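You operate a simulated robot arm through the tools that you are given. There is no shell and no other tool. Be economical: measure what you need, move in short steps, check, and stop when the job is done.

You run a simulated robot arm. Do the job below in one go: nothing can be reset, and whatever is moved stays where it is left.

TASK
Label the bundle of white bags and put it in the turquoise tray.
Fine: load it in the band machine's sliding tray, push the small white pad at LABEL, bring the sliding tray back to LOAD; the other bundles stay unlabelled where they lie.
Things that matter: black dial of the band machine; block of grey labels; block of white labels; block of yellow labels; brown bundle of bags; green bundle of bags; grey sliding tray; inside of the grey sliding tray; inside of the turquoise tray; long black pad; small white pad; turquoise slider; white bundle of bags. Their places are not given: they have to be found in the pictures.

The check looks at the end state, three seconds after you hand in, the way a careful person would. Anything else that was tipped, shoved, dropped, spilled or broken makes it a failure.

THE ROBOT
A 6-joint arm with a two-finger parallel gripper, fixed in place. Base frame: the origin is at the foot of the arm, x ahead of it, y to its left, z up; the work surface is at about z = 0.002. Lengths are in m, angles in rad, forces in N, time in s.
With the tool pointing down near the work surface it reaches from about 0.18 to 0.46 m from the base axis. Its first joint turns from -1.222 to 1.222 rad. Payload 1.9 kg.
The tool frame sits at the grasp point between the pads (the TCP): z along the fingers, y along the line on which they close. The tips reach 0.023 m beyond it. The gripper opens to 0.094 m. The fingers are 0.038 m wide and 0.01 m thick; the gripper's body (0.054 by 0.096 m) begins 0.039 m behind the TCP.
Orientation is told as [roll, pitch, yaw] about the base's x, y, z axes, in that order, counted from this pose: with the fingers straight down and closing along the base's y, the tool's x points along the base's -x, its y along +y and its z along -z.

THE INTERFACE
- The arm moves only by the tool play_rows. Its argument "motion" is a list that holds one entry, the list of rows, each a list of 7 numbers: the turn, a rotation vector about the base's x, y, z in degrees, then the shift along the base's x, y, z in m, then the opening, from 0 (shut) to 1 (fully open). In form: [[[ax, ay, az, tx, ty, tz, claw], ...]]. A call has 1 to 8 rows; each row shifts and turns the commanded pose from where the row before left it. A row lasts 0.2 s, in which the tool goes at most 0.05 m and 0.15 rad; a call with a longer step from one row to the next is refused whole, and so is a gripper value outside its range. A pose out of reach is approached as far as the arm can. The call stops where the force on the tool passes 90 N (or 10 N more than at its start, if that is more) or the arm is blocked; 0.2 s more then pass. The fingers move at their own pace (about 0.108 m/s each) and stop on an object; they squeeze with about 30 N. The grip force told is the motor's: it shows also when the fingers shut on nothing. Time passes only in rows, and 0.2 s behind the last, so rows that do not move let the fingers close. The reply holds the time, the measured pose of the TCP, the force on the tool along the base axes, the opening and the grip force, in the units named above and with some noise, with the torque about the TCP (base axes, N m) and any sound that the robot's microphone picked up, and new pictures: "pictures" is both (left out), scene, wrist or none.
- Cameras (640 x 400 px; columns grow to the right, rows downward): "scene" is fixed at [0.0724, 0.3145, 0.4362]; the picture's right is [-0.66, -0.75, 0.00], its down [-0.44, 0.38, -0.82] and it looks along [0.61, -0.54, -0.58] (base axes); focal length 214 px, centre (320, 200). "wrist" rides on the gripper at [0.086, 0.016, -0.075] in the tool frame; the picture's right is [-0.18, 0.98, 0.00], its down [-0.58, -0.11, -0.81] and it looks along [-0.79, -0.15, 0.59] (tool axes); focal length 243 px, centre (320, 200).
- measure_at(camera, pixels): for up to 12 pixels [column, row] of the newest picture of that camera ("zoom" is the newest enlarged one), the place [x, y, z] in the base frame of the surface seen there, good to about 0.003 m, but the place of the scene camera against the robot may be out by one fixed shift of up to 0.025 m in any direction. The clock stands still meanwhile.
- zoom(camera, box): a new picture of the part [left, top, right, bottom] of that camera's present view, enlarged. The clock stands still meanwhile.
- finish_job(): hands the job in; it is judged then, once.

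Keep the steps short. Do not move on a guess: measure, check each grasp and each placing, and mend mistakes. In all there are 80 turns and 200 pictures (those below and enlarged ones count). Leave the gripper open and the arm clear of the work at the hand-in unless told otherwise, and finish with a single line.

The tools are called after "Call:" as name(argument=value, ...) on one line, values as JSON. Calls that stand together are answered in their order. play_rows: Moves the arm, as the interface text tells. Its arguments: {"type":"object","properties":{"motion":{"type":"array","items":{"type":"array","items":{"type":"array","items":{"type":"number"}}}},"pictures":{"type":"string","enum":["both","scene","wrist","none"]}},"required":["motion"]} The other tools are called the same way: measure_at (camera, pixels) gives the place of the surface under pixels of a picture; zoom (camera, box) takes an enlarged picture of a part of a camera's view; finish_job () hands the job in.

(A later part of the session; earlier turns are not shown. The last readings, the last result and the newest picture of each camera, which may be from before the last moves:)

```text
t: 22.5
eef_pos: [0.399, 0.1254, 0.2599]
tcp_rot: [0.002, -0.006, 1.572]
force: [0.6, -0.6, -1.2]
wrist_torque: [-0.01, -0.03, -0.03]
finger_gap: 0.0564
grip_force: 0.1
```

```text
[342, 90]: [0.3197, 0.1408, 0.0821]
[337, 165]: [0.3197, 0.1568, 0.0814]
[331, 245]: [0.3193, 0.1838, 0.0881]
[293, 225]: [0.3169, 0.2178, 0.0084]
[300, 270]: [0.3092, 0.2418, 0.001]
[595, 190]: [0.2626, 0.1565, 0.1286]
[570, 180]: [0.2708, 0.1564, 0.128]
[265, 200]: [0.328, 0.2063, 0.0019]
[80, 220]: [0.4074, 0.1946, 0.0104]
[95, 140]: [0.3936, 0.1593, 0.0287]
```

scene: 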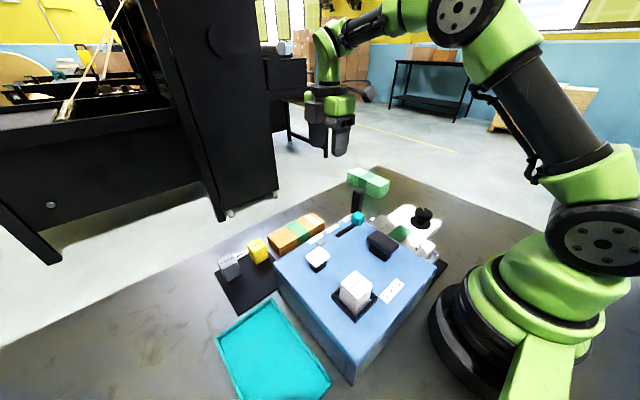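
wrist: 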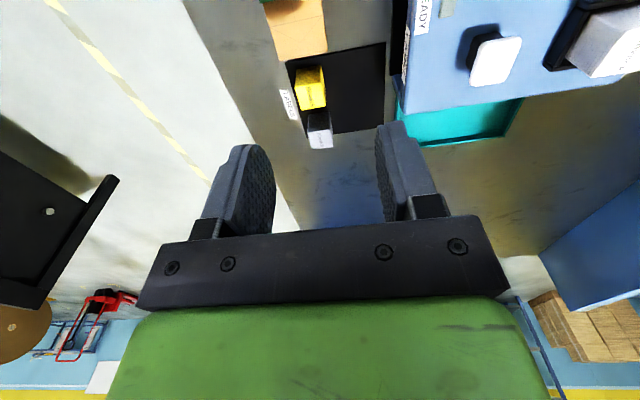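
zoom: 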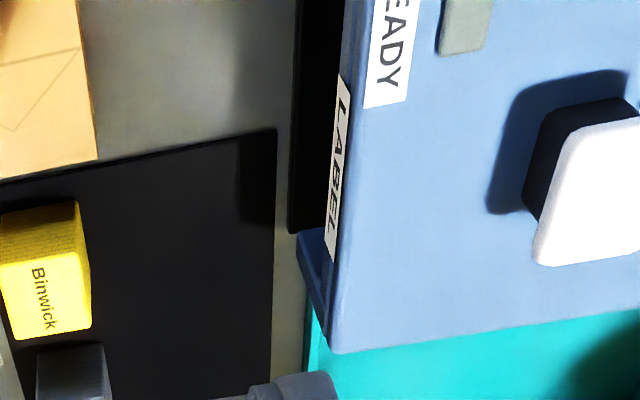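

LABEL is centred at y≈0.16, front face at x≈0.32. The gap behind the handle is too small for a finger, so I'll grip the handle along y at yaw 0, with the TCP a little outward at x≈0.36. Rotating back and moving over it.

Call:
play_rows(motion=[[[0, 0, -8.2, 0, -0.02, 0, 0.6], [0, 0, -8.2, -0.005, -0.02, 0, 0.6], [0, 0, -8.2, -0.005, -0.02, 0, 0.6], [0, 0, -8.2, -0.005, -0.02, 0, 0.6], [0, 0, -8.2, -0.005, -0.02, 0, 0.6], [0, 0, -8.2, -0.005, -0.02, 0, 0.6], [0, 0, -8.2, -0.005, -0.02, 0, 0.6], [0, 0, -8.2, -0.005, -0.02, 0, 0.6]]], pictures="none")

Call:
play_rows(motion=[[[0, 0, -8.2, -0.002, -0.02, -0.02, 0.6], [0, 0, -8.2, -0.002, -0.01, -0.02, 0.6], [0, 0, -8.2, 0, -0.003, 0, 0.6], [0, 0, 0, 0, 0, 0, 0.6]]])

```text
t: 24.3
eef_pos: [0.3648, -0.0386, 0.2606]
tcp_rot: [0.001, -0.004, 0.426]
force: [-1.0, 0.1, 0.6]
wrist_torque: [0.04, -0.01, 0.03]
finger_gap: 0.0563
grip_force: 0.0
```

```text
t: 25.3
eef_pos: [0.3588, -0.0717, 0.221]
tcp_rot: [0.002, -0.005, -0.006]
force: [0.1, -0.4, 0.2]
wrist_torque: [0.04, 0.02, 0.04]
finger_gap: 0.0565
grip_force: 0.1
```

scene: 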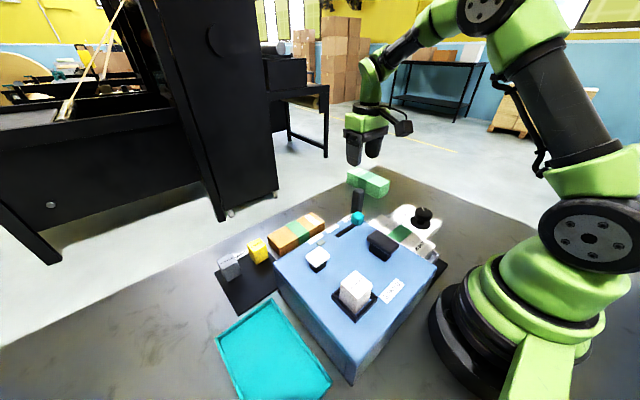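
wrist: 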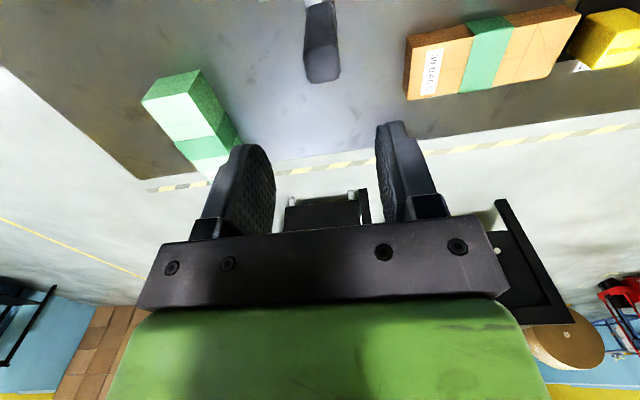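

Measuring the handle top, around (323,65), before coming down.

Call:
measure_at(camera="wrist", pixels=[[309, 72], [323, 60], [338, 66], [322, 77], [310, 80], [337, 75], [308, 30], [333, 20]])

```text
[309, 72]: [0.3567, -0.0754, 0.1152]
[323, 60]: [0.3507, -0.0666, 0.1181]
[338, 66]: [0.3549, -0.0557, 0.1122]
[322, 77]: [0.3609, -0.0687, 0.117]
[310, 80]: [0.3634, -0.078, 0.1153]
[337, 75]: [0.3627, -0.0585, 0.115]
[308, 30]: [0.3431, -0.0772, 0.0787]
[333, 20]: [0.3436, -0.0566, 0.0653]
```

Handle post: x 0.342–0.364, y -0.078 to -0.056, top 0.116. Moving to (0.362, -0.067), down to z 0.098, then closing.

Call:
play_rows(motion=[[[0, 0, 0, 0.003, 0.0045, -0.04, 0.6], [0, 0, 0, 0, 0, -0.04, 0.6], [0, 0, 0, 0, 0, -0.03, 0.6], [0, 0, 0, 0, 0, -0.013, 0.6], [0, 0, 0, 0, 0, 0, 0.15], [0, 0, 0, 0, 0, 0, 0.15], [0, 0, 0, 0, 0, 0, 0.15]]])

```text
t: 26.9
eef_pos: [0.3636, -0.0668, 0.097]
tcp_rot: [0.0, -0.005, -0.002]
force: [-1.6, -0.8, -8.3]
wrist_torque: [-0.36, -1.42, 0.23]
finger_gap: 0.0256
grip_force: 44.7
```

scene: 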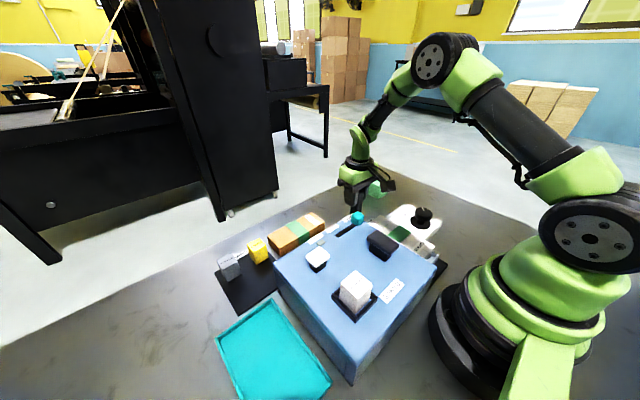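
wrist: 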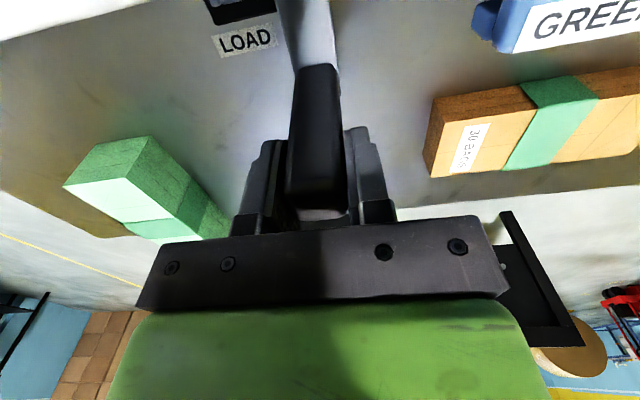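

Handle is gripped at 0.026. I'll slide gently toward +y for the first few centimetres and watch the force.

Call:
play_rows(motion=[[[0, 0, 0, 0, 0.01, 0, 0.15], [0, 0, 0, 0, 0.015, 0, 0.15], [0, 0, 0, 0, 0.015, 0, 0.15], [0, 0, 0, 0, 0.015, 0, 0.15], [0, 0, 0, 0, 0, 0, 0.15]]])

Call:
zoom(camera="scene", box=[320, 165, 460, 285])

```text
t: 28.1
eef_pos: [0.3634, -0.0114, 0.0985]
tcp_rot: [-0.002, -0.001, -0.001]
force: [-3.3, 0.7, -15.9]
wrist_torque: [-0.63, -1.23, 0.69]
finger_gap: 0.0259
grip_force: 44.5
```

scene: 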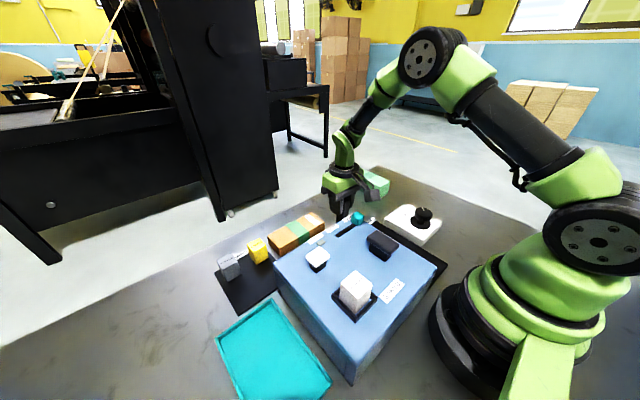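
wrist: 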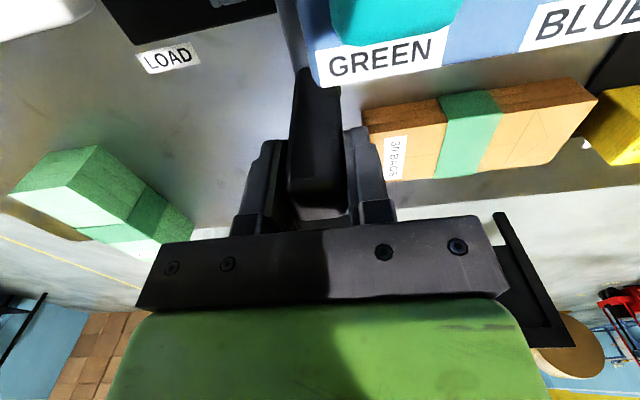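

```text
3.33 times, centred on (390, 225) of scene
```

zoom: 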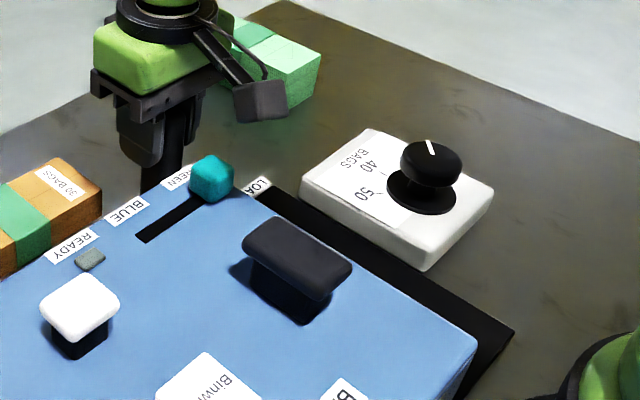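

The tray slides in freely. Continuing toward LABEL.

Call:
play_rows(motion=[[[0, 0, 0, 0, 0.015, 0, 0.15], [0, 0, 0, 0, 0.02, 0, 0.15], [0, 0, 0, 0, 0.02, 0, 0.15], [0, 0, 0, 0, 0.02, 0, 0.15], [0, 0, 0, 0, 0.02, 0, 0.15], [0, 0, 0, 0, 0.02, 0, 0.15], [0, 0, 0, 0, 0.02, 0, 0.15], [0, 0, 0, 0, 0, 0, 0.15]]])

Call:
zoom(camera="scene", box=[240, 165, 400, 285])

```text
t: 29.9
eef_pos: [0.3635, 0.1218, 0.099]
tcp_rot: [0.001, -0.013, 0.0]
force: [24.5, -0.5, -20.2]
wrist_torque: [-0.93, -0.26, 0.18]
finger_gap: 0.0261
grip_force: 45.2
```

scene: 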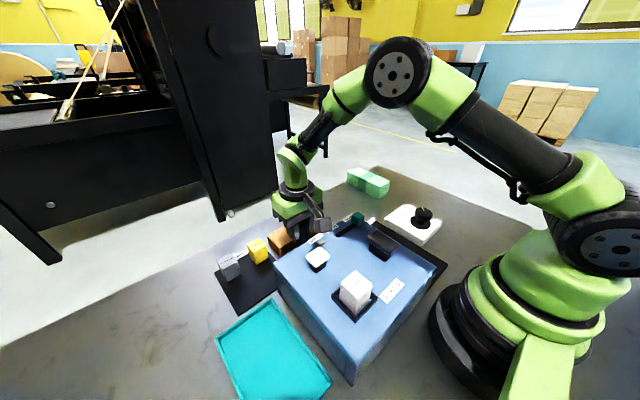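
wrist: 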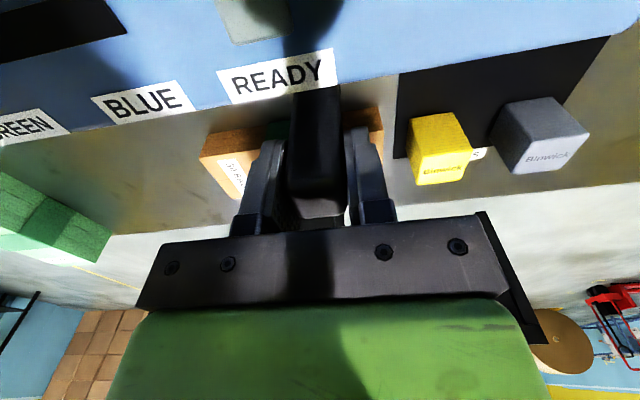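

```text
3.33 times, centred on (320, 225) of scene
```

zoom: 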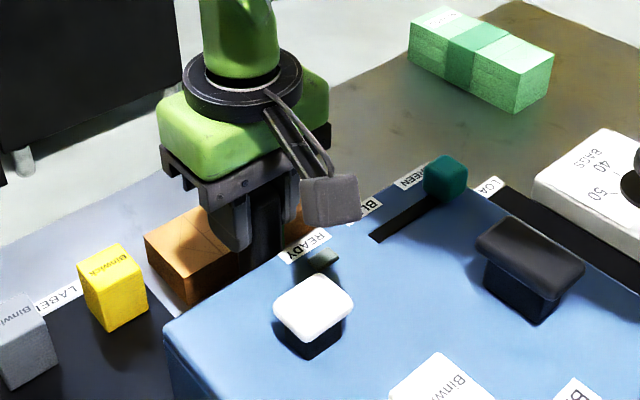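

Tray is now at y≈0.122. Before going on, I'm checking how far the wrist camera box sits above the white pad.

Call:
measure_at(camera="zoom", pixels=[[332, 220], [332, 200], [320, 290], [310, 215], [355, 215], [280, 300], [345, 300], [300, 320]])

```text
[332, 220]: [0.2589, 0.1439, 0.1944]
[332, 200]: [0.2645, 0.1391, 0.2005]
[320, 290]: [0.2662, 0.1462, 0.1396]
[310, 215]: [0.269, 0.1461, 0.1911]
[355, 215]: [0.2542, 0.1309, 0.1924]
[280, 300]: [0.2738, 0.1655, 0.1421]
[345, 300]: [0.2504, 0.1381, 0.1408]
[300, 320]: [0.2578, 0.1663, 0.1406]
```

The box is about 0.05 above the pad, so it's clear. Sliding the last 0.037 m to y≈0.158.

Call:
play_rows(motion=[[[0, 0, 0, 0, 0.01, 0, 0.15], [0, 0, 0, 0, 0.01, 0, 0.15], [0, 0, 0, 0, 0.01, 0, 0.15], [0, 0, 0, 0, 0.004, 0, 0.15], [0, 0, 0, 0, 0, 0, 0.15]]])

Call:
zoom(camera="scene", box=[240, 165, 400, 285])

```text
t: 31.1
eef_pos: [0.3626, 0.1557, 0.0998]
tcp_rot: [0.001, -0.003, -0.003]
force: [-11.7, 1.4, 30.8]
wrist_torque: [-0.72, 0.43, 0.76]
finger_gap: 0.0256
grip_force: 44.7
```

scene: 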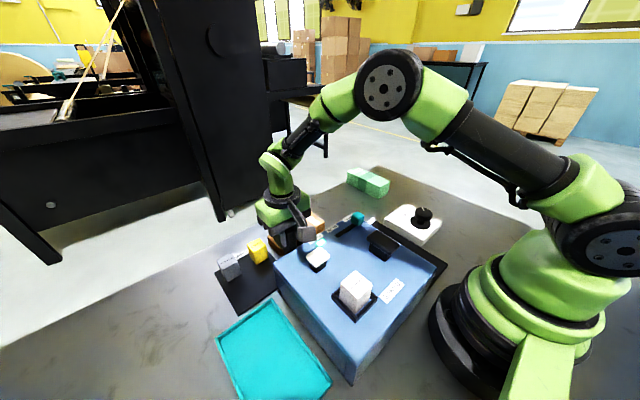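
wrist: 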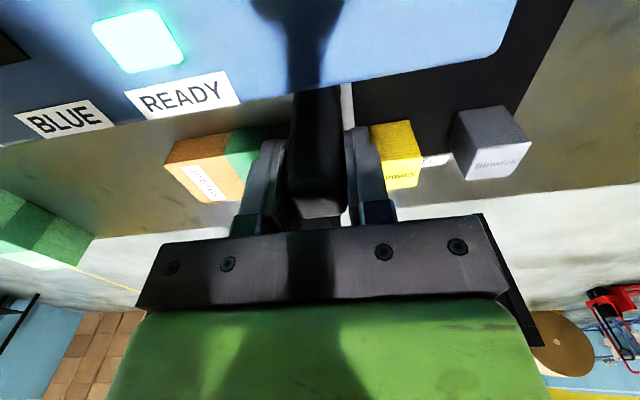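

```text
3.33 times, centred on (320, 225) of scene
```

zoom: 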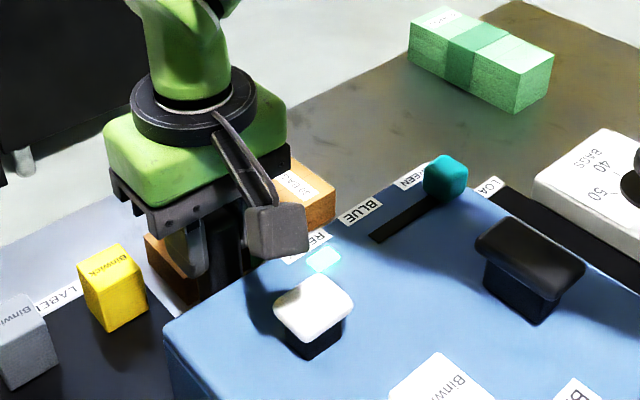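

The READY light came on at y≈0.156, so the tray is at LABEL. Releasing the handle and rising.

Call:
play_rows(motion=[[[0, 0, 0, 0, 0, 0, 0.5], [0, 0, 0, 0, 0, 0, 0.5], [0, 0, 0, 0, 0, 0.02, 0.5], [0, 0, 0, 0, 0, 0.04, 0.5], [0, 0, 0, 0, 0, 0.04, 0.5], [0, 0, 0, 0, 0, 0.03, 0.2], [0, 0, 0, 0, 0, 0, 0]]])

```text
t: 32.7
eef_pos: [0.3625, 0.154, 0.2265]
tcp_rot: [0.0, -0.006, -0.003]
force: [0.0, -0.4, -0.1]
wrist_torque: [-0.04, 0.0, 0.0]
finger_gap: 0.0
grip_force: 29.9
```

scene: 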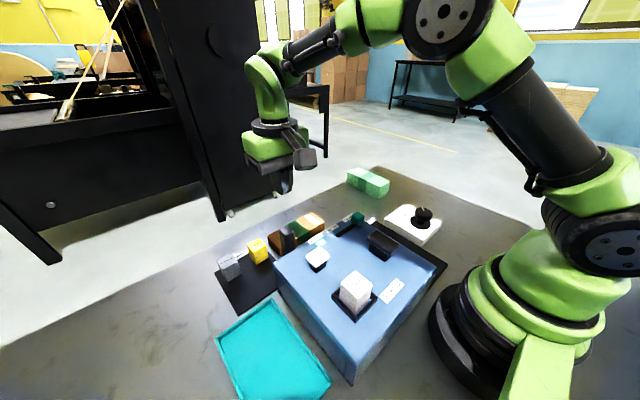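
wrist: 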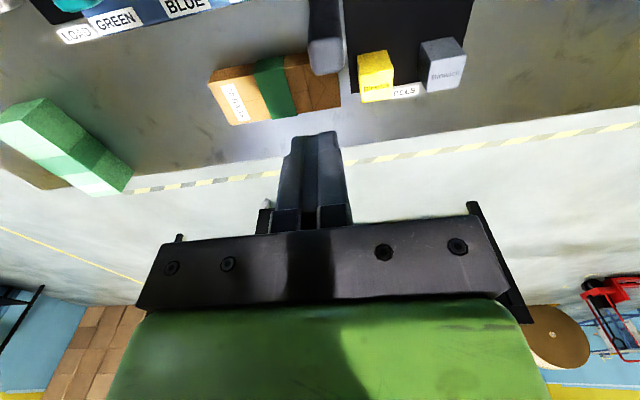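

Handle released and fingers shut. Moving above the white pad, then checking lamp and position.

Call:
play_rows(motion=[[[0, 0, 0, -0.04, 0.001, 0, 0], [0, 0, 0, -0.04, 0, 0, 0], [0, 0, 0, -0.022, 0, 0, 0], [0, 0, 0, 0, 0, 0, 0]]])

Call:
zoom(camera="scene", box=[240, 165, 400, 285])

Call:
zoom(camera="wrist", box=[150, 0, 480, 200])

```text
t: 33.7
eef_pos: [0.259, 0.1561, 0.224]
tcp_rot: [0.001, -0.005, -0.003]
force: [0.5, 0.1, -0.2]
wrist_torque: [-0.02, 0.02, -0.02]
finger_gap: 0.0002
grip_force: 30.3
```

scene: 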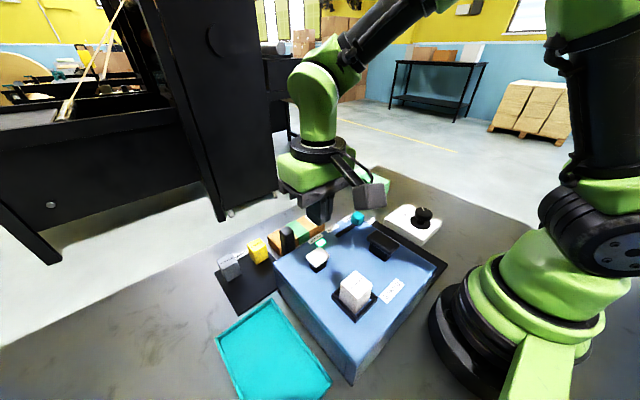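
wrist: 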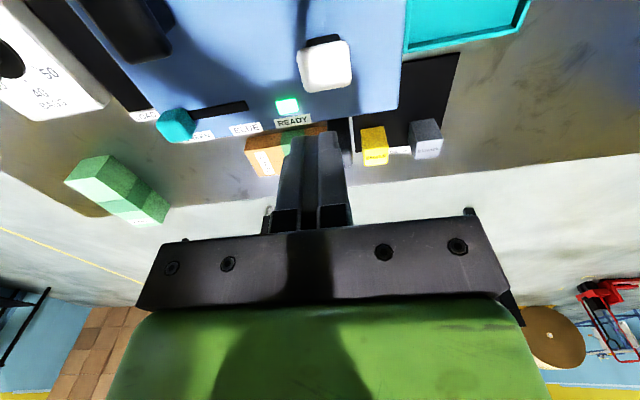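

```text
3.33 times, centred on (320, 225) of scene
```

zoom: 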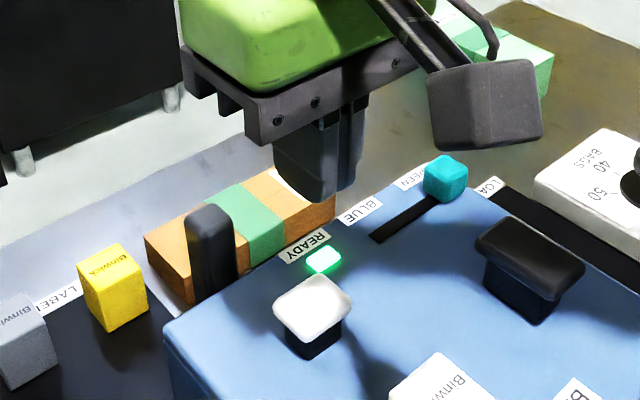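

```text
1.94 times, centred on (315, 100) of wrist
```

zoom: 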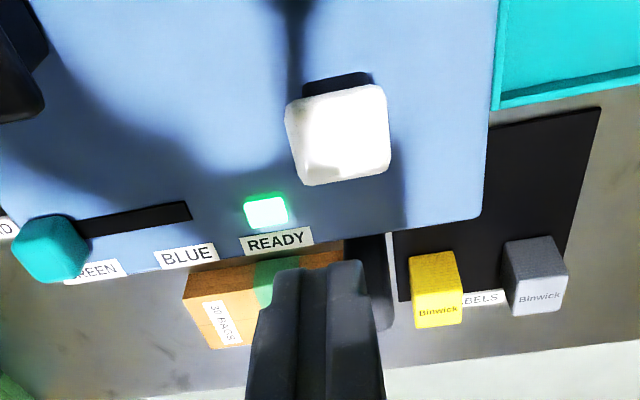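

The lamp is green and READY. Measuring the pad top.

Call:
measure_at(camera="wrist", pixels=[[325, 66], [302, 58], [350, 58], [325, 48], [325, 85], [288, 106]])

```text
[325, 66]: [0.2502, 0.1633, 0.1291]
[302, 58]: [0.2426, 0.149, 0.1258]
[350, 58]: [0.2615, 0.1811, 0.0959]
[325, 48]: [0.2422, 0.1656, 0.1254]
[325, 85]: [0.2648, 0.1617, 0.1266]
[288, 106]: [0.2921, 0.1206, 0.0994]
```

Pad centre is about (0.254, 0.161) and its top z≈0.127. Coming down to 5 mm above it first.

Call:
play_rows(motion=[[[0, 0, 0, -0.005, 0.005, -0.03, 0], [0, 0, 0, 0, 0, -0.025, 0], [0, 0, 0, 0, 0, -0.012, 0], [0, 0, 0, 0, 0, 0, 0]]])

Call:
zoom(camera="scene", box=[240, 185, 400, 285])

```text
t: 34.7
eef_pos: [0.2565, 0.1595, 0.1582]
tcp_rot: [0.001, -0.004, -0.004]
force: [0.0, 0.5, 0.7]
wrist_torque: [-0.02, 0.02, 0.02]
finger_gap: 0.0001
grip_force: 29.4
```

scene: 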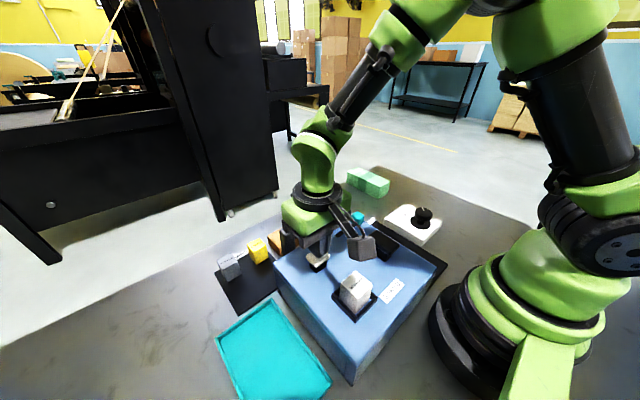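
wrist: 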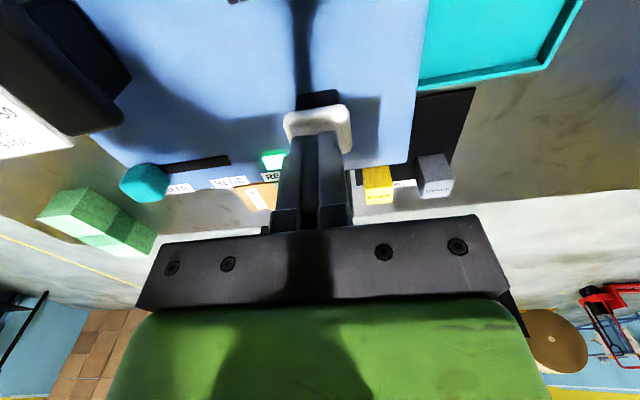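

```text
4.00 times, centred on (320, 235) of scene
```

zoom: 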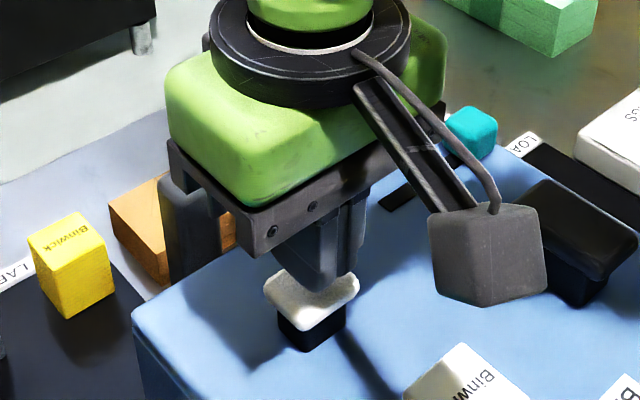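

Fingers are centred above the pad. Pressing down in small steps.

Call:
play_rows(motion=[[[0, 0, 0, -0.001, 0, -0.006, 0], [0, 0, 0, 0, 0, -0.003, 0], [0, 0, 0, 0, 0, -0.003, 0], [0, 0, 0, 0, 0, -0.003, 0], [0, 0, 0, 0, 0, 0, 0]]], pictures="scene")

```text
t: 35.9
eef_pos: [0.2551, 0.1627, 0.1454]
tcp_rot: [0.001, -0.005, -0.003]
force: [0.1, -1.9, 3.3]
wrist_torque: [-0.05, 0.05, 0.01]
finger_gap: 0.0
grip_force: 29.7
```

scene: 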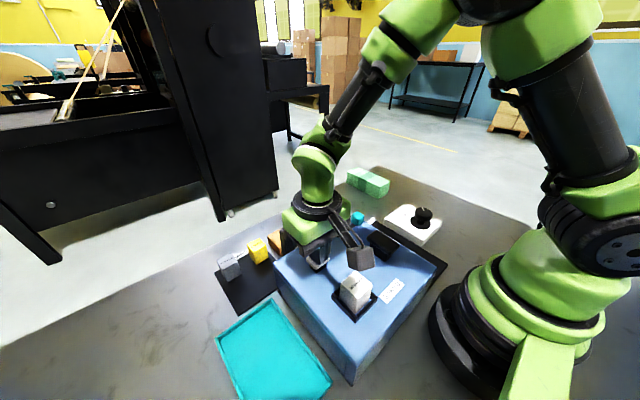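

Contact at 3 N and the pad is moving. Continuing the press.

Call:
play_rows(motion=[[[0, 0, 0, 0, -0.001, -0.003, 0], [0, 0, 0, 0, 0, -0.003, 0], [0, 0, 0, 0, 0, -0.003, 0], [0, 0, 0, 0, 0, -0.002, 0], [0, 0, 0, 0, 0, 0, 0]]])

Call:
zoom(camera="scene", box=[240, 185, 400, 285])

```text
t: 37.1
eef_pos: [0.2545, 0.1613, 0.134]
tcp_rot: [0.003, -0.004, -0.004]
force: [-0.1, 6.0, 7.3]
wrist_torque: [0.1, 0.14, -0.09]
finger_gap: 0.0
grip_force: 30.0
heard: click
```

scene: 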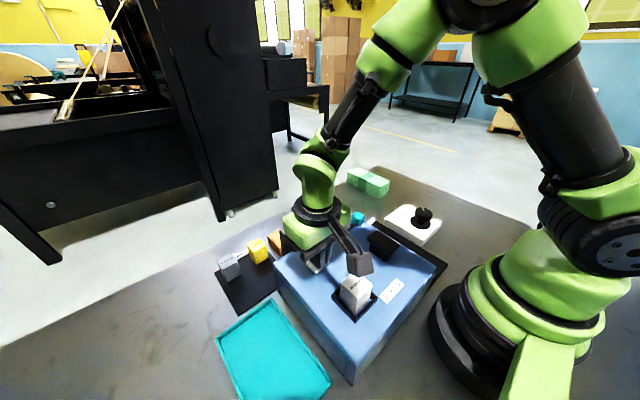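
wrist: 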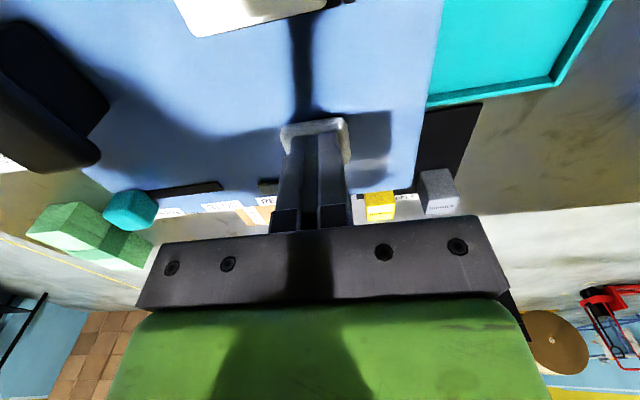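

```text
4.00 times, centred on (320, 235) of scene
```

zoom: 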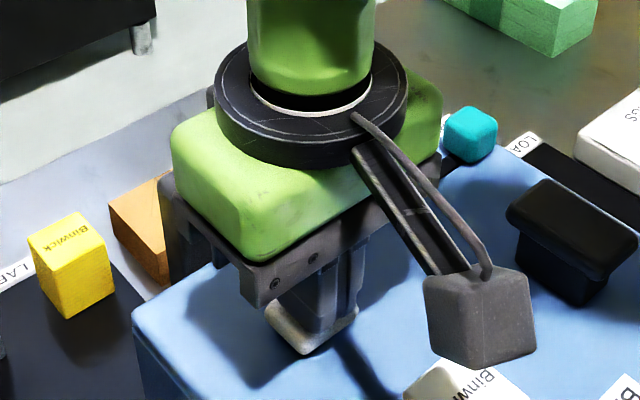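

A click was heard and the READY lamp went out, so the label has been pressed. Rising off the pad.

Call:
play_rows(motion=[[[0, 0, 0, 0, 0, 0.015, 0], [0, 0, 0, 0, 0, 0.03, 0], [0, 0, 0, 0, 0, 0.04, 0.3], [0, 0, 0, 0.03, 0, 0.01, 0.5], [0, 0, 0, 0.04, -0.002, 0, 0.5], [0, 0, 0, 0.038, -0.002, 0, 0.5], [0, 0, 0, 0, 0, 0, 0.5]]])

Call:
zoom(camera="scene", box=[240, 185, 400, 285])

```text
t: 38.7
eef_pos: [0.3598, 0.1589, 0.2299]
tcp_rot: [0.0, -0.003, -0.004]
force: [-0.4, 0.1, -0.6]
wrist_torque: [-0.02, 0.0, 0.0]
finger_gap: 0.0468
grip_force: 0.1
```

scene: 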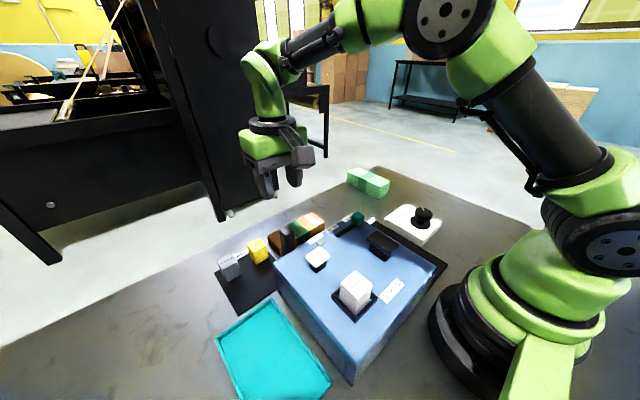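
wrist: 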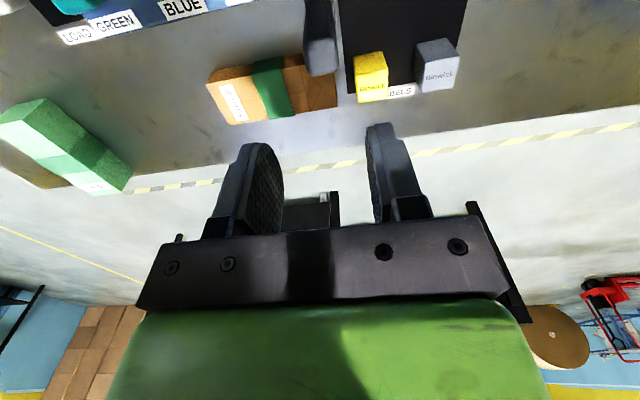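

```text
4.00 times, centred on (320, 235) of scene
```

zoom: 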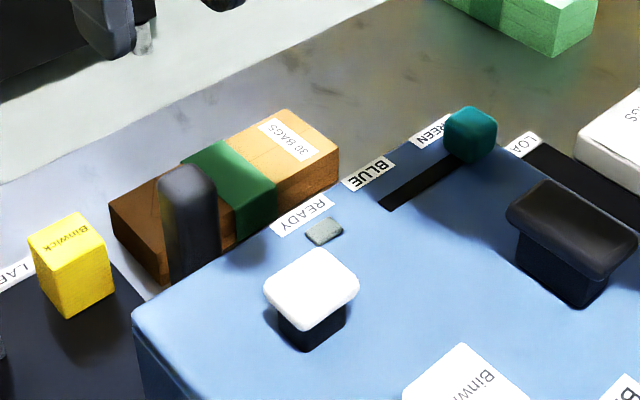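

The pad sprang back and the lamp is off. Measuring the handle before gripping it again.

Call:
measure_at(camera="wrist", pixels=[[308, 68], [321, 60], [334, 66], [322, 73]])

```text
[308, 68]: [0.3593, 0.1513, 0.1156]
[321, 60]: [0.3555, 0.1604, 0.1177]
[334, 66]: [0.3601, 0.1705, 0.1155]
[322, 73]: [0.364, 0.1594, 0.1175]
```

Handle is centred at y 0.160. Coming down to z 0.099 and gripping.

Call:
play_rows(motion=[[[0, 0, 0, 0.002, 0.001, -0.04, 0.5], [0, 0, 0, 0, 0, -0.04, 0.5], [0, 0, 0, 0, 0, -0.03, 0.5], [0, 0, 0, 0, 0, -0.021, 0.5], [0, 0, 0, 0, 0, 0, 0.15], [0, 0, 0, 0, 0, 0, 0.15], [0, 0, 0, 0, 0, 0, 0.15]]])

```text
t: 40.3
eef_pos: [0.3646, 0.1592, 0.1007]
tcp_rot: [0.0, -0.003, -0.001]
force: [-5.3, 0.3, -2.9]
wrist_torque: [-0.22, -0.72, 0.2]
finger_gap: 0.0258
grip_force: 44.8
```

scene: 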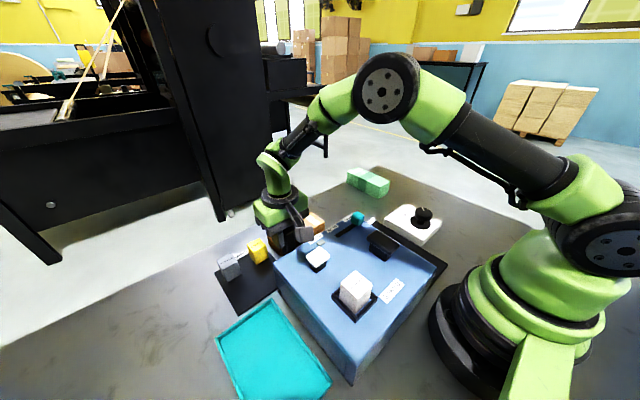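
wrist: 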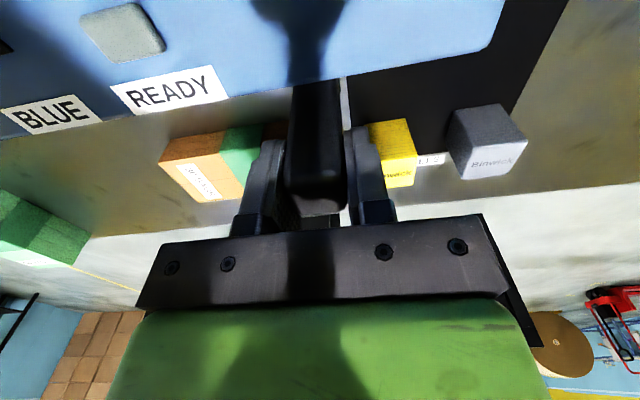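

Gripped. Sliding back toward LOAD, starting with the first 0.12 m.

Call:
play_rows(motion=[[[0, 0, 0, 0, -0.01, 0, 0.15], [0, 0, 0, 0, -0.018, 0, 0.15], [0, 0, 0, 0, -0.02, 0, 0.15], [0, 0, 0, 0, -0.02, 0, 0.15], [0, 0, 0, 0, -0.02, 0, 0.15], [0, 0, 0, 0, -0.02, 0, 0.15], [0, 0, 0, 0, -0.012, 0, 0.15], [0, 0, 0, 0, 0, 0, 0.15]]], pictures="wrist")

```text
t: 42.1
eef_pos: [0.3651, 0.0372, 0.0998]
tcp_rot: [0.002, -0.006, -0.003]
force: [-23.4, -0.3, 23.1]
wrist_torque: [-0.59, 0.24, 0.73]
finger_gap: 0.0258
grip_force: 44.8
```

wrist: 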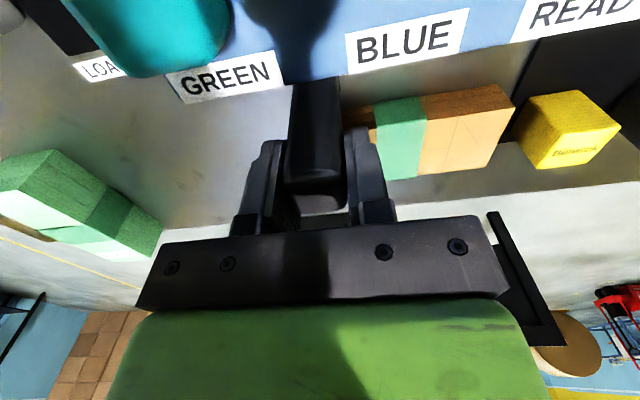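

Now the remaining 0.104 m to the original LOAD position at y -0.067.

Call:
play_rows(motion=[[[0, 0, 0, 0, -0.015, 0, 0.15], [0, 0, 0, 0, -0.018, 0, 0.15], [0, 0, 0, 0, -0.02, 0, 0.15], [0, 0, 0, 0, -0.02, 0, 0.15], [0, 0, 0, 0, -0.018, 0, 0.15], [0, 0, 0, 0, -0.01, 0, 0.15], [0, 0, 0, 0, -0.003, 0, 0.15], [0, 0, 0, 0, 0, 0, 0.15]]])

Call:
zoom(camera="scene", box=[320, 165, 460, 285])

```text
t: 43.9
eef_pos: [0.3644, -0.0652, 0.1011]
tcp_rot: [0.002, 0.001, -0.003]
force: [-13.7, -0.8, -9.1]
wrist_torque: [-0.58, -1.09, 0.75]
finger_gap: 0.0262
grip_force: 44.9
```

scene: 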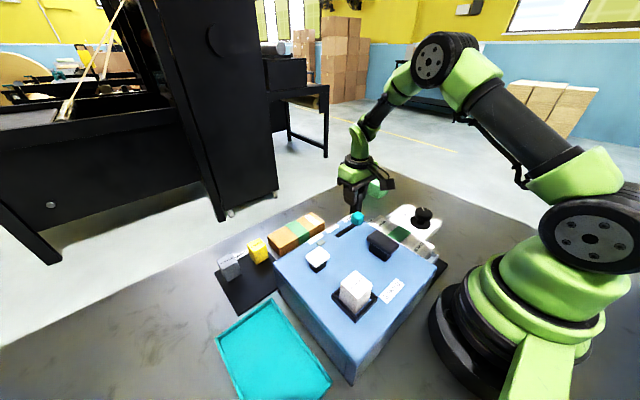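
wrist: 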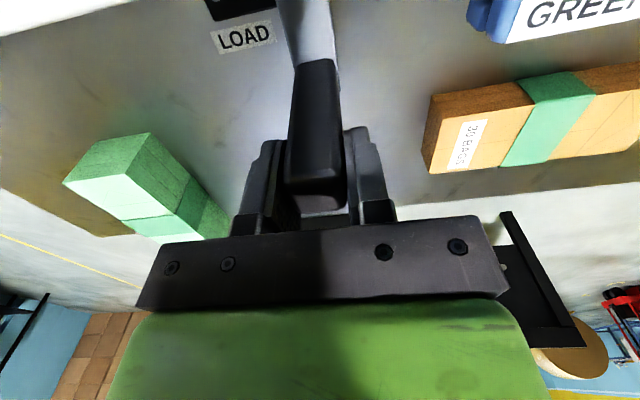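

```text
3.33 times, centred on (390, 225) of scene
```

zoom: 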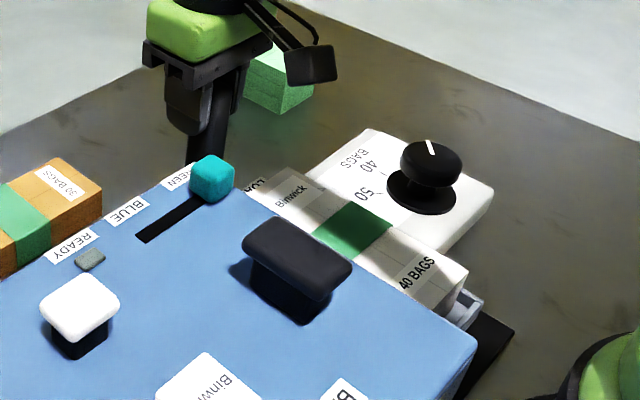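

The bundle now carries a "Binwick" label and the tray is back at LOAD. A final 1.5 mm nudge to the original spot, then release and rise.

Call:
play_rows(motion=[[[0, 0, 0, 0, -0.002, 0, 0.15], [0, 0, 0, 0, 0, 0, 0.15], [0, 0, 0, 0, 0, 0, 0.5], [0, 0, 0, 0, 0, 0, 0.5], [0, 0, 0, 0, 0, 0.03, 0.5], [0, 0, 0, 0, 0, 0.05, 0.6], [0, 0, 0, 0, 0, 0.04, 0.76], [0, 0, 0, 0, 0, 0, 0.76]]], pictures="none")

Call:
play_rows(motion=[[[0, 0, 0, -0.04, 0, 0, 0.76], [0, 0, 0, -0.04, 0, 0, 0.76], [0, 0, 0, -0.04, -0.001, 0, 0.76], [0, 0, 0, -0.035, -0.001, 0, 0.76], [0, 0, 0, 0, 0, 0, 0.76]]])

Call:
zoom(camera="wrist", box=[180, 0, 440, 160])

```text
t: 45.7
eef_pos: [0.3702, -0.0696, 0.2221]
tcp_rot: [0.001, -0.004, -0.003]
force: [0.3, 0.7, -0.9]
wrist_torque: [0.01, 0.02, -0.02]
finger_gap: 0.0714
grip_force: 0.0
```

```text
t: 46.9
eef_pos: [0.2121, -0.0692, 0.2187]
tcp_rot: [0.0, -0.005, -0.003]
force: [0.4, 0.4, 0.0]
wrist_torque: [-0.02, 0.02, 0.02]
finger_gap: 0.0712
grip_force: 0.0
```

scene: 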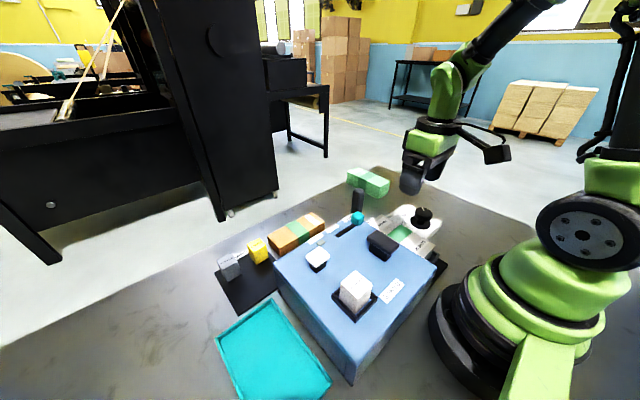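
wrist: 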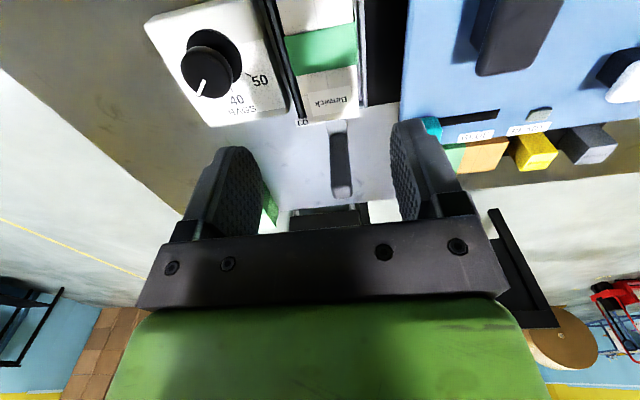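

```text
2.46 times, centred on (310, 80) of wrist
```

zoom: 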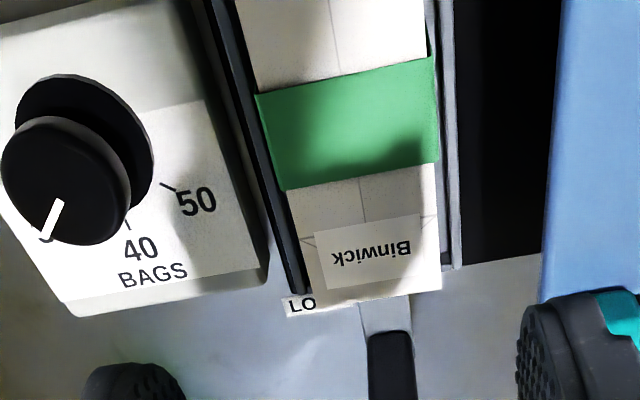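

Labelled in white. Measuring where the bundle lies now in the tray before gripping it.

Call:
measure_at(camera="zoom", pixels=[[292, 200], [434, 180], [262, 110], [434, 75], [310, 302], [436, 284], [278, 200], [450, 200], [440, 150], [300, 290]])

```text
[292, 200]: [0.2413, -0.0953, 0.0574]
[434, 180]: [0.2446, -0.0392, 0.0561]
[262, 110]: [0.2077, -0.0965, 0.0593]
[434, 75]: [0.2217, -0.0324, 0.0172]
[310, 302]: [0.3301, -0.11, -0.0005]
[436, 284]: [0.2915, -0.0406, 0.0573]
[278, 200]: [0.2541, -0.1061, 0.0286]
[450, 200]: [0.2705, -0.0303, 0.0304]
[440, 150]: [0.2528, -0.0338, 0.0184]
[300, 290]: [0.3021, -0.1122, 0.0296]
```

Bundle is unchanged at y -0.096 to -0.039, top 0.057. Coming down to z 0.0605 at y -0.0675 and gripping.

Call:
play_rows(motion=[[[0, 0, 0, 0.004, 0.001, -0.05, 0.76], [0, 0, 0, 0, 0, -0.05, 0.76], [0, 0, 0, 0, 0, -0.035, 0.76], [0, 0, 0, 0, 0, -0.017, 0.76], [0, 0, 0, 0, 0, -0.004, 0.76], [0, 0, 0, 0, 0, 0, 0.5], [0, 0, 0, 0, 0, 0, 0.5], [0, 0, 0, 0, 0, 0, 0.5]]], pictures="wrist")

```text
refused: row 1 steps farther than a row can; nothing moved
```

Call:
play_rows(motion=[[[0, 0, 0, 0.004, 0.001, -0.045, 0.76], [0, 0, 0, 0, 0, -0.045, 0.76], [0, 0, 0, 0, 0, -0.04, 0.76], [0, 0, 0, 0, 0, -0.022, 0.76], [0, 0, 0, 0, 0, -0.004, 0.76], [0, 0, 0, 0, 0, 0, 0.5], [0, 0, 0, 0, 0, 0, 0.5], [0, 0, 0, 0, 0, 0, 0.5]]], pictures="wrist")

```text
t: 48.7
eef_pos: [0.2149, -0.0685, 0.0615]
tcp_rot: [0.001, -0.004, -0.003]
force: [0.4, 0.1, 0.5]
wrist_torque: [0.02, -0.02, 0.0]
finger_gap: 0.0596
grip_force: 29.8
```

wrist: 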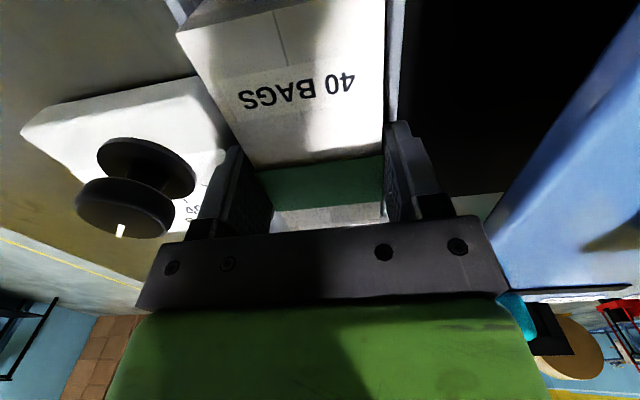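

Gripped (0.0596, 30 N). Lifting straight up to z≈0.265.

Call:
play_rows(motion=[[[0, 0, 0, 0, 0, 0.015, 0.5], [0, 0, 0, 0, 0, 0.03, 0.5], [0, 0, 0, 0, 0, 0.04, 0.5], [0, 0, 0, 0, 0, 0.04, 0.5], [0, 0, 0, 0, 0, 0.04, 0.5], [0, 0, 0, 0, 0, 0.04, 0.5], [0, 0, 0, 0, 0, 0, 0.5]]])

Call:
zoom(camera="scene", box=[340, 120, 480, 280])

```text
t: 50.3
eef_pos: [0.2132, -0.0667, 0.2714]
tcp_rot: [0.0, -0.006, -0.002]
force: [0.1, -0.5, -1.4]
wrist_torque: [0.03, 0.04, -0.01]
finger_gap: 0.0596
grip_force: 30.0
```

scene: 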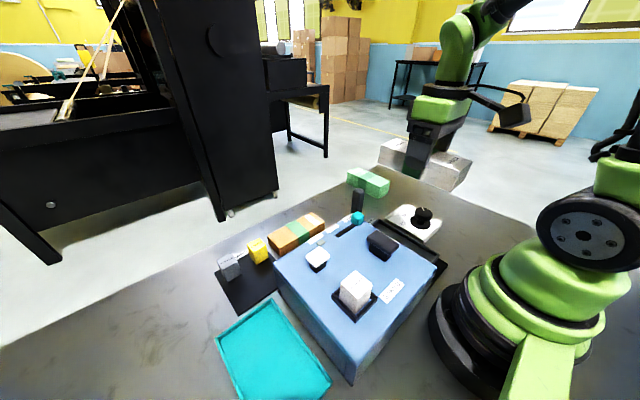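
wrist: 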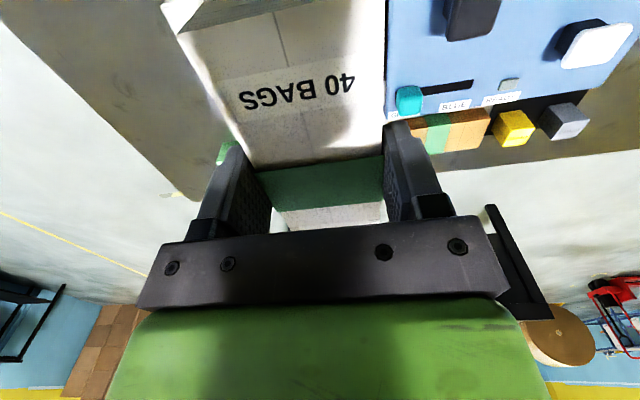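

```text
2.50 times, centred on (410, 200) of scene
```

zoom: 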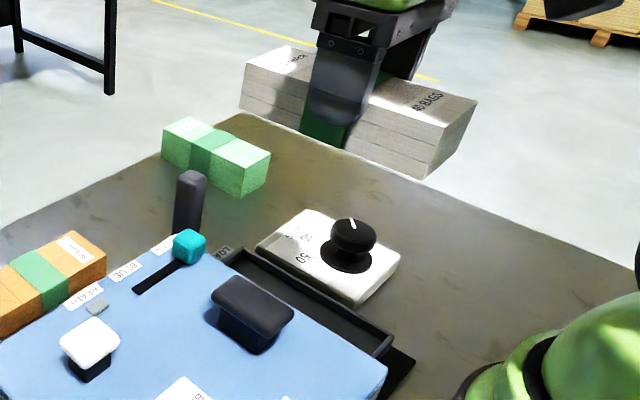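

Tray is empty at LOAD and the lift is clean. Now I'll carry the bundle over the machine at this height, toward the turquoise tray.

Call:
play_rows(motion=[[[0, 0, 0, 0, 0.04, 0, 0.5], [0, 0, 0, 0, 0.045, 0, 0.5], [0, 0, 0, 0, 0.045, 0, 0.5], [0, 0, 0, 0, 0.045, 0, 0.5], [0, 0, 0, 0, 0.045, 0, 0.5], [0, 0, 0, 0, 0.045, 0, 0.5], [0, 0, 0, 0, 0.02, 0, 0.5], [0, 0, 0, 0, 0, 0, 0.5]]])

```text
t: 52.1
eef_pos: [0.2135, 0.2154, 0.2652]
tcp_rot: [-0.001, -0.005, -0.004]
force: [0.7, -0.4, -1.5]
wrist_torque: [0.03, 0.03, 0.01]
finger_gap: 0.0598
grip_force: 29.9
```

scene: 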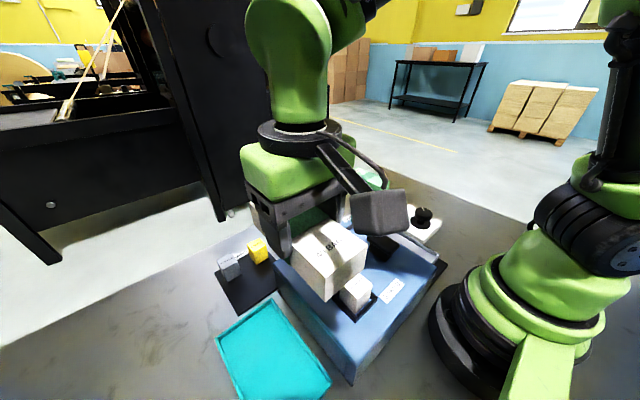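
wrist: 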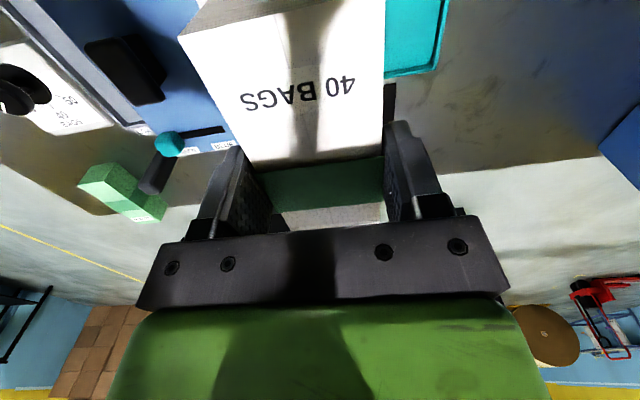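

The tray's far-left corner shows at (437,68). Measuring tray rims in both pictures and the bundle's end.

Call:
measure_at(camera="wrist", pixels=[[434, 67], [445, 15], [410, 72], [391, 40], [190, 42], [376, 15], [400, 40]])

Call:
measure_at(camera="scene", pixels=[[217, 338], [270, 301], [330, 381], [300, 340], [243, 319], [228, 370], [240, 397], [265, 345], [257, 243], [229, 262]])

```text
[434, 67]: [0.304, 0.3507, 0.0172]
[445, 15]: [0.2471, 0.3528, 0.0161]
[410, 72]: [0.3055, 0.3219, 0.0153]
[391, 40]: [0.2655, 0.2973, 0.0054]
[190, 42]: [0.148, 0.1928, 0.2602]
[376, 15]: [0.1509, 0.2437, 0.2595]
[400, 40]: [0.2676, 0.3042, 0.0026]
```

```text
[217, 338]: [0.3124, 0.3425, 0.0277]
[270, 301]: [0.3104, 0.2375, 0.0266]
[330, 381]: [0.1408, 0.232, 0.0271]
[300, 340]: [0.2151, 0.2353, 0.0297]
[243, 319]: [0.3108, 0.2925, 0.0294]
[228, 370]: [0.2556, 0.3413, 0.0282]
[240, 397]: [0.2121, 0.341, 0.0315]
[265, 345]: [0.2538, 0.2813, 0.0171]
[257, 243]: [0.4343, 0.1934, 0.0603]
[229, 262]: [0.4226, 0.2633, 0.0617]
```

Turquoise tray is about x 0.132–0.305, y 0.242–0.352, so its centre is (0.218, 0.297). Moving over it and partly down, then rechecking.

Call:
play_rows(motion=[[[0, 0, 0, -0.003, 0.04, 0, 0.5], [0, 0, 0, 0, 0.04, 0, 0.5], [0, 0, 0, 0, 0, -0.04, 0.5], [0, 0, 0, 0, 0, -0.04, 0.5], [0, 0, 0, 0, 0, -0.04, 0.5], [0, 0, 0, 0, 0, 0, 0.5]]])

```text
t: 53.5
eef_pos: [0.2105, 0.2964, 0.1454]
tcp_rot: [0.0, -0.005, -0.004]
force: [0.6, 0.1, -1.5]
wrist_torque: [0.0, -0.02, 0.0]
finger_gap: 0.0598
grip_force: 30.0
```

scene: 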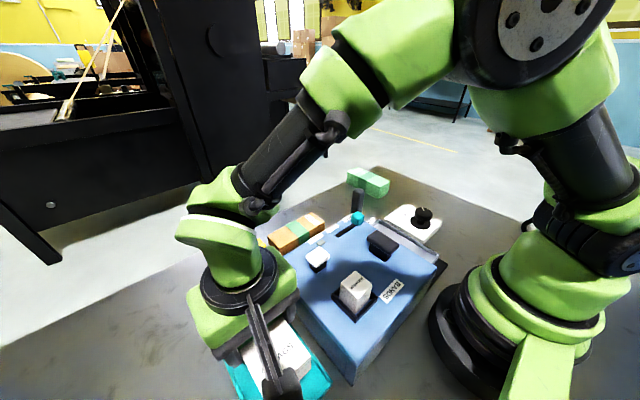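
wrist: 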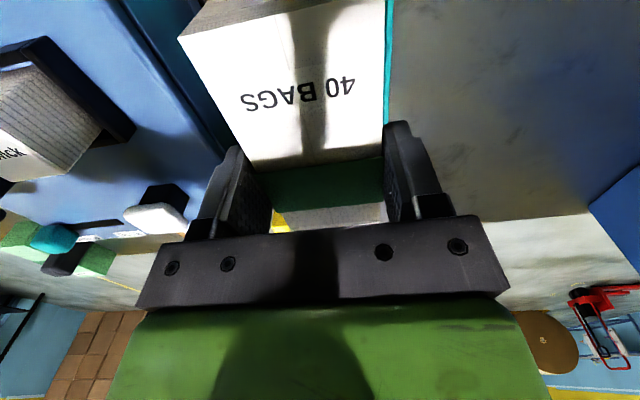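

Checking both side rims and the bundle's edges from here.

Call:
measure_at(camera="wrist", pixels=[[390, 20], [390, 60], [389, 90], [195, 60], [205, 85], [180, 40], [165, 20], [190, 42], [380, 20], [150, 40]])

Call:
zoom(camera="scene", box=[190, 280, 370, 400])

Call:
zoom(camera="wrist", box=[110, 0, 410, 130])

```text
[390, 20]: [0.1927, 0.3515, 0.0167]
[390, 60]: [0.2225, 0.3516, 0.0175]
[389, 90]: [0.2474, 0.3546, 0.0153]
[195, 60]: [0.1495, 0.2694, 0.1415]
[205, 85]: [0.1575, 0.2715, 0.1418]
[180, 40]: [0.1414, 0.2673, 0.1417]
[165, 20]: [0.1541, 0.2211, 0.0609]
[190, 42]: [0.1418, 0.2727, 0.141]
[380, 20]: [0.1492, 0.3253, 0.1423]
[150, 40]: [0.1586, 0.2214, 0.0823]
```

```text
3.33 times, centred on (280, 340) of scene
```

zoom: 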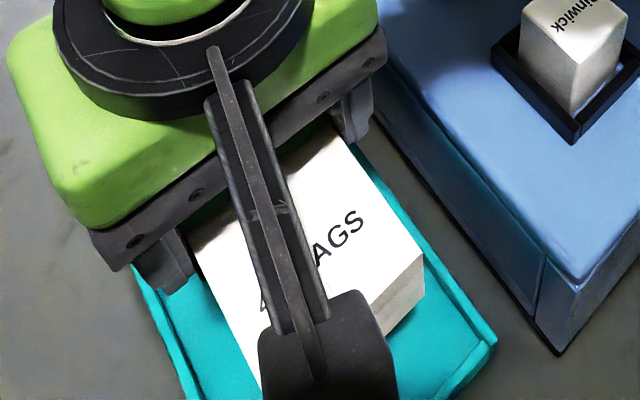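

```text
2.13 times, centred on (260, 65) of wrist
```

zoom: 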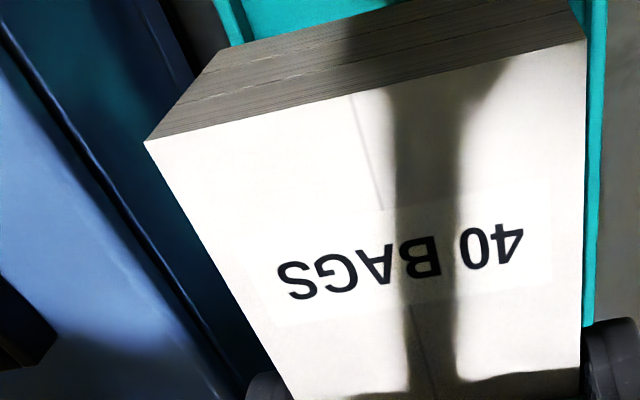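

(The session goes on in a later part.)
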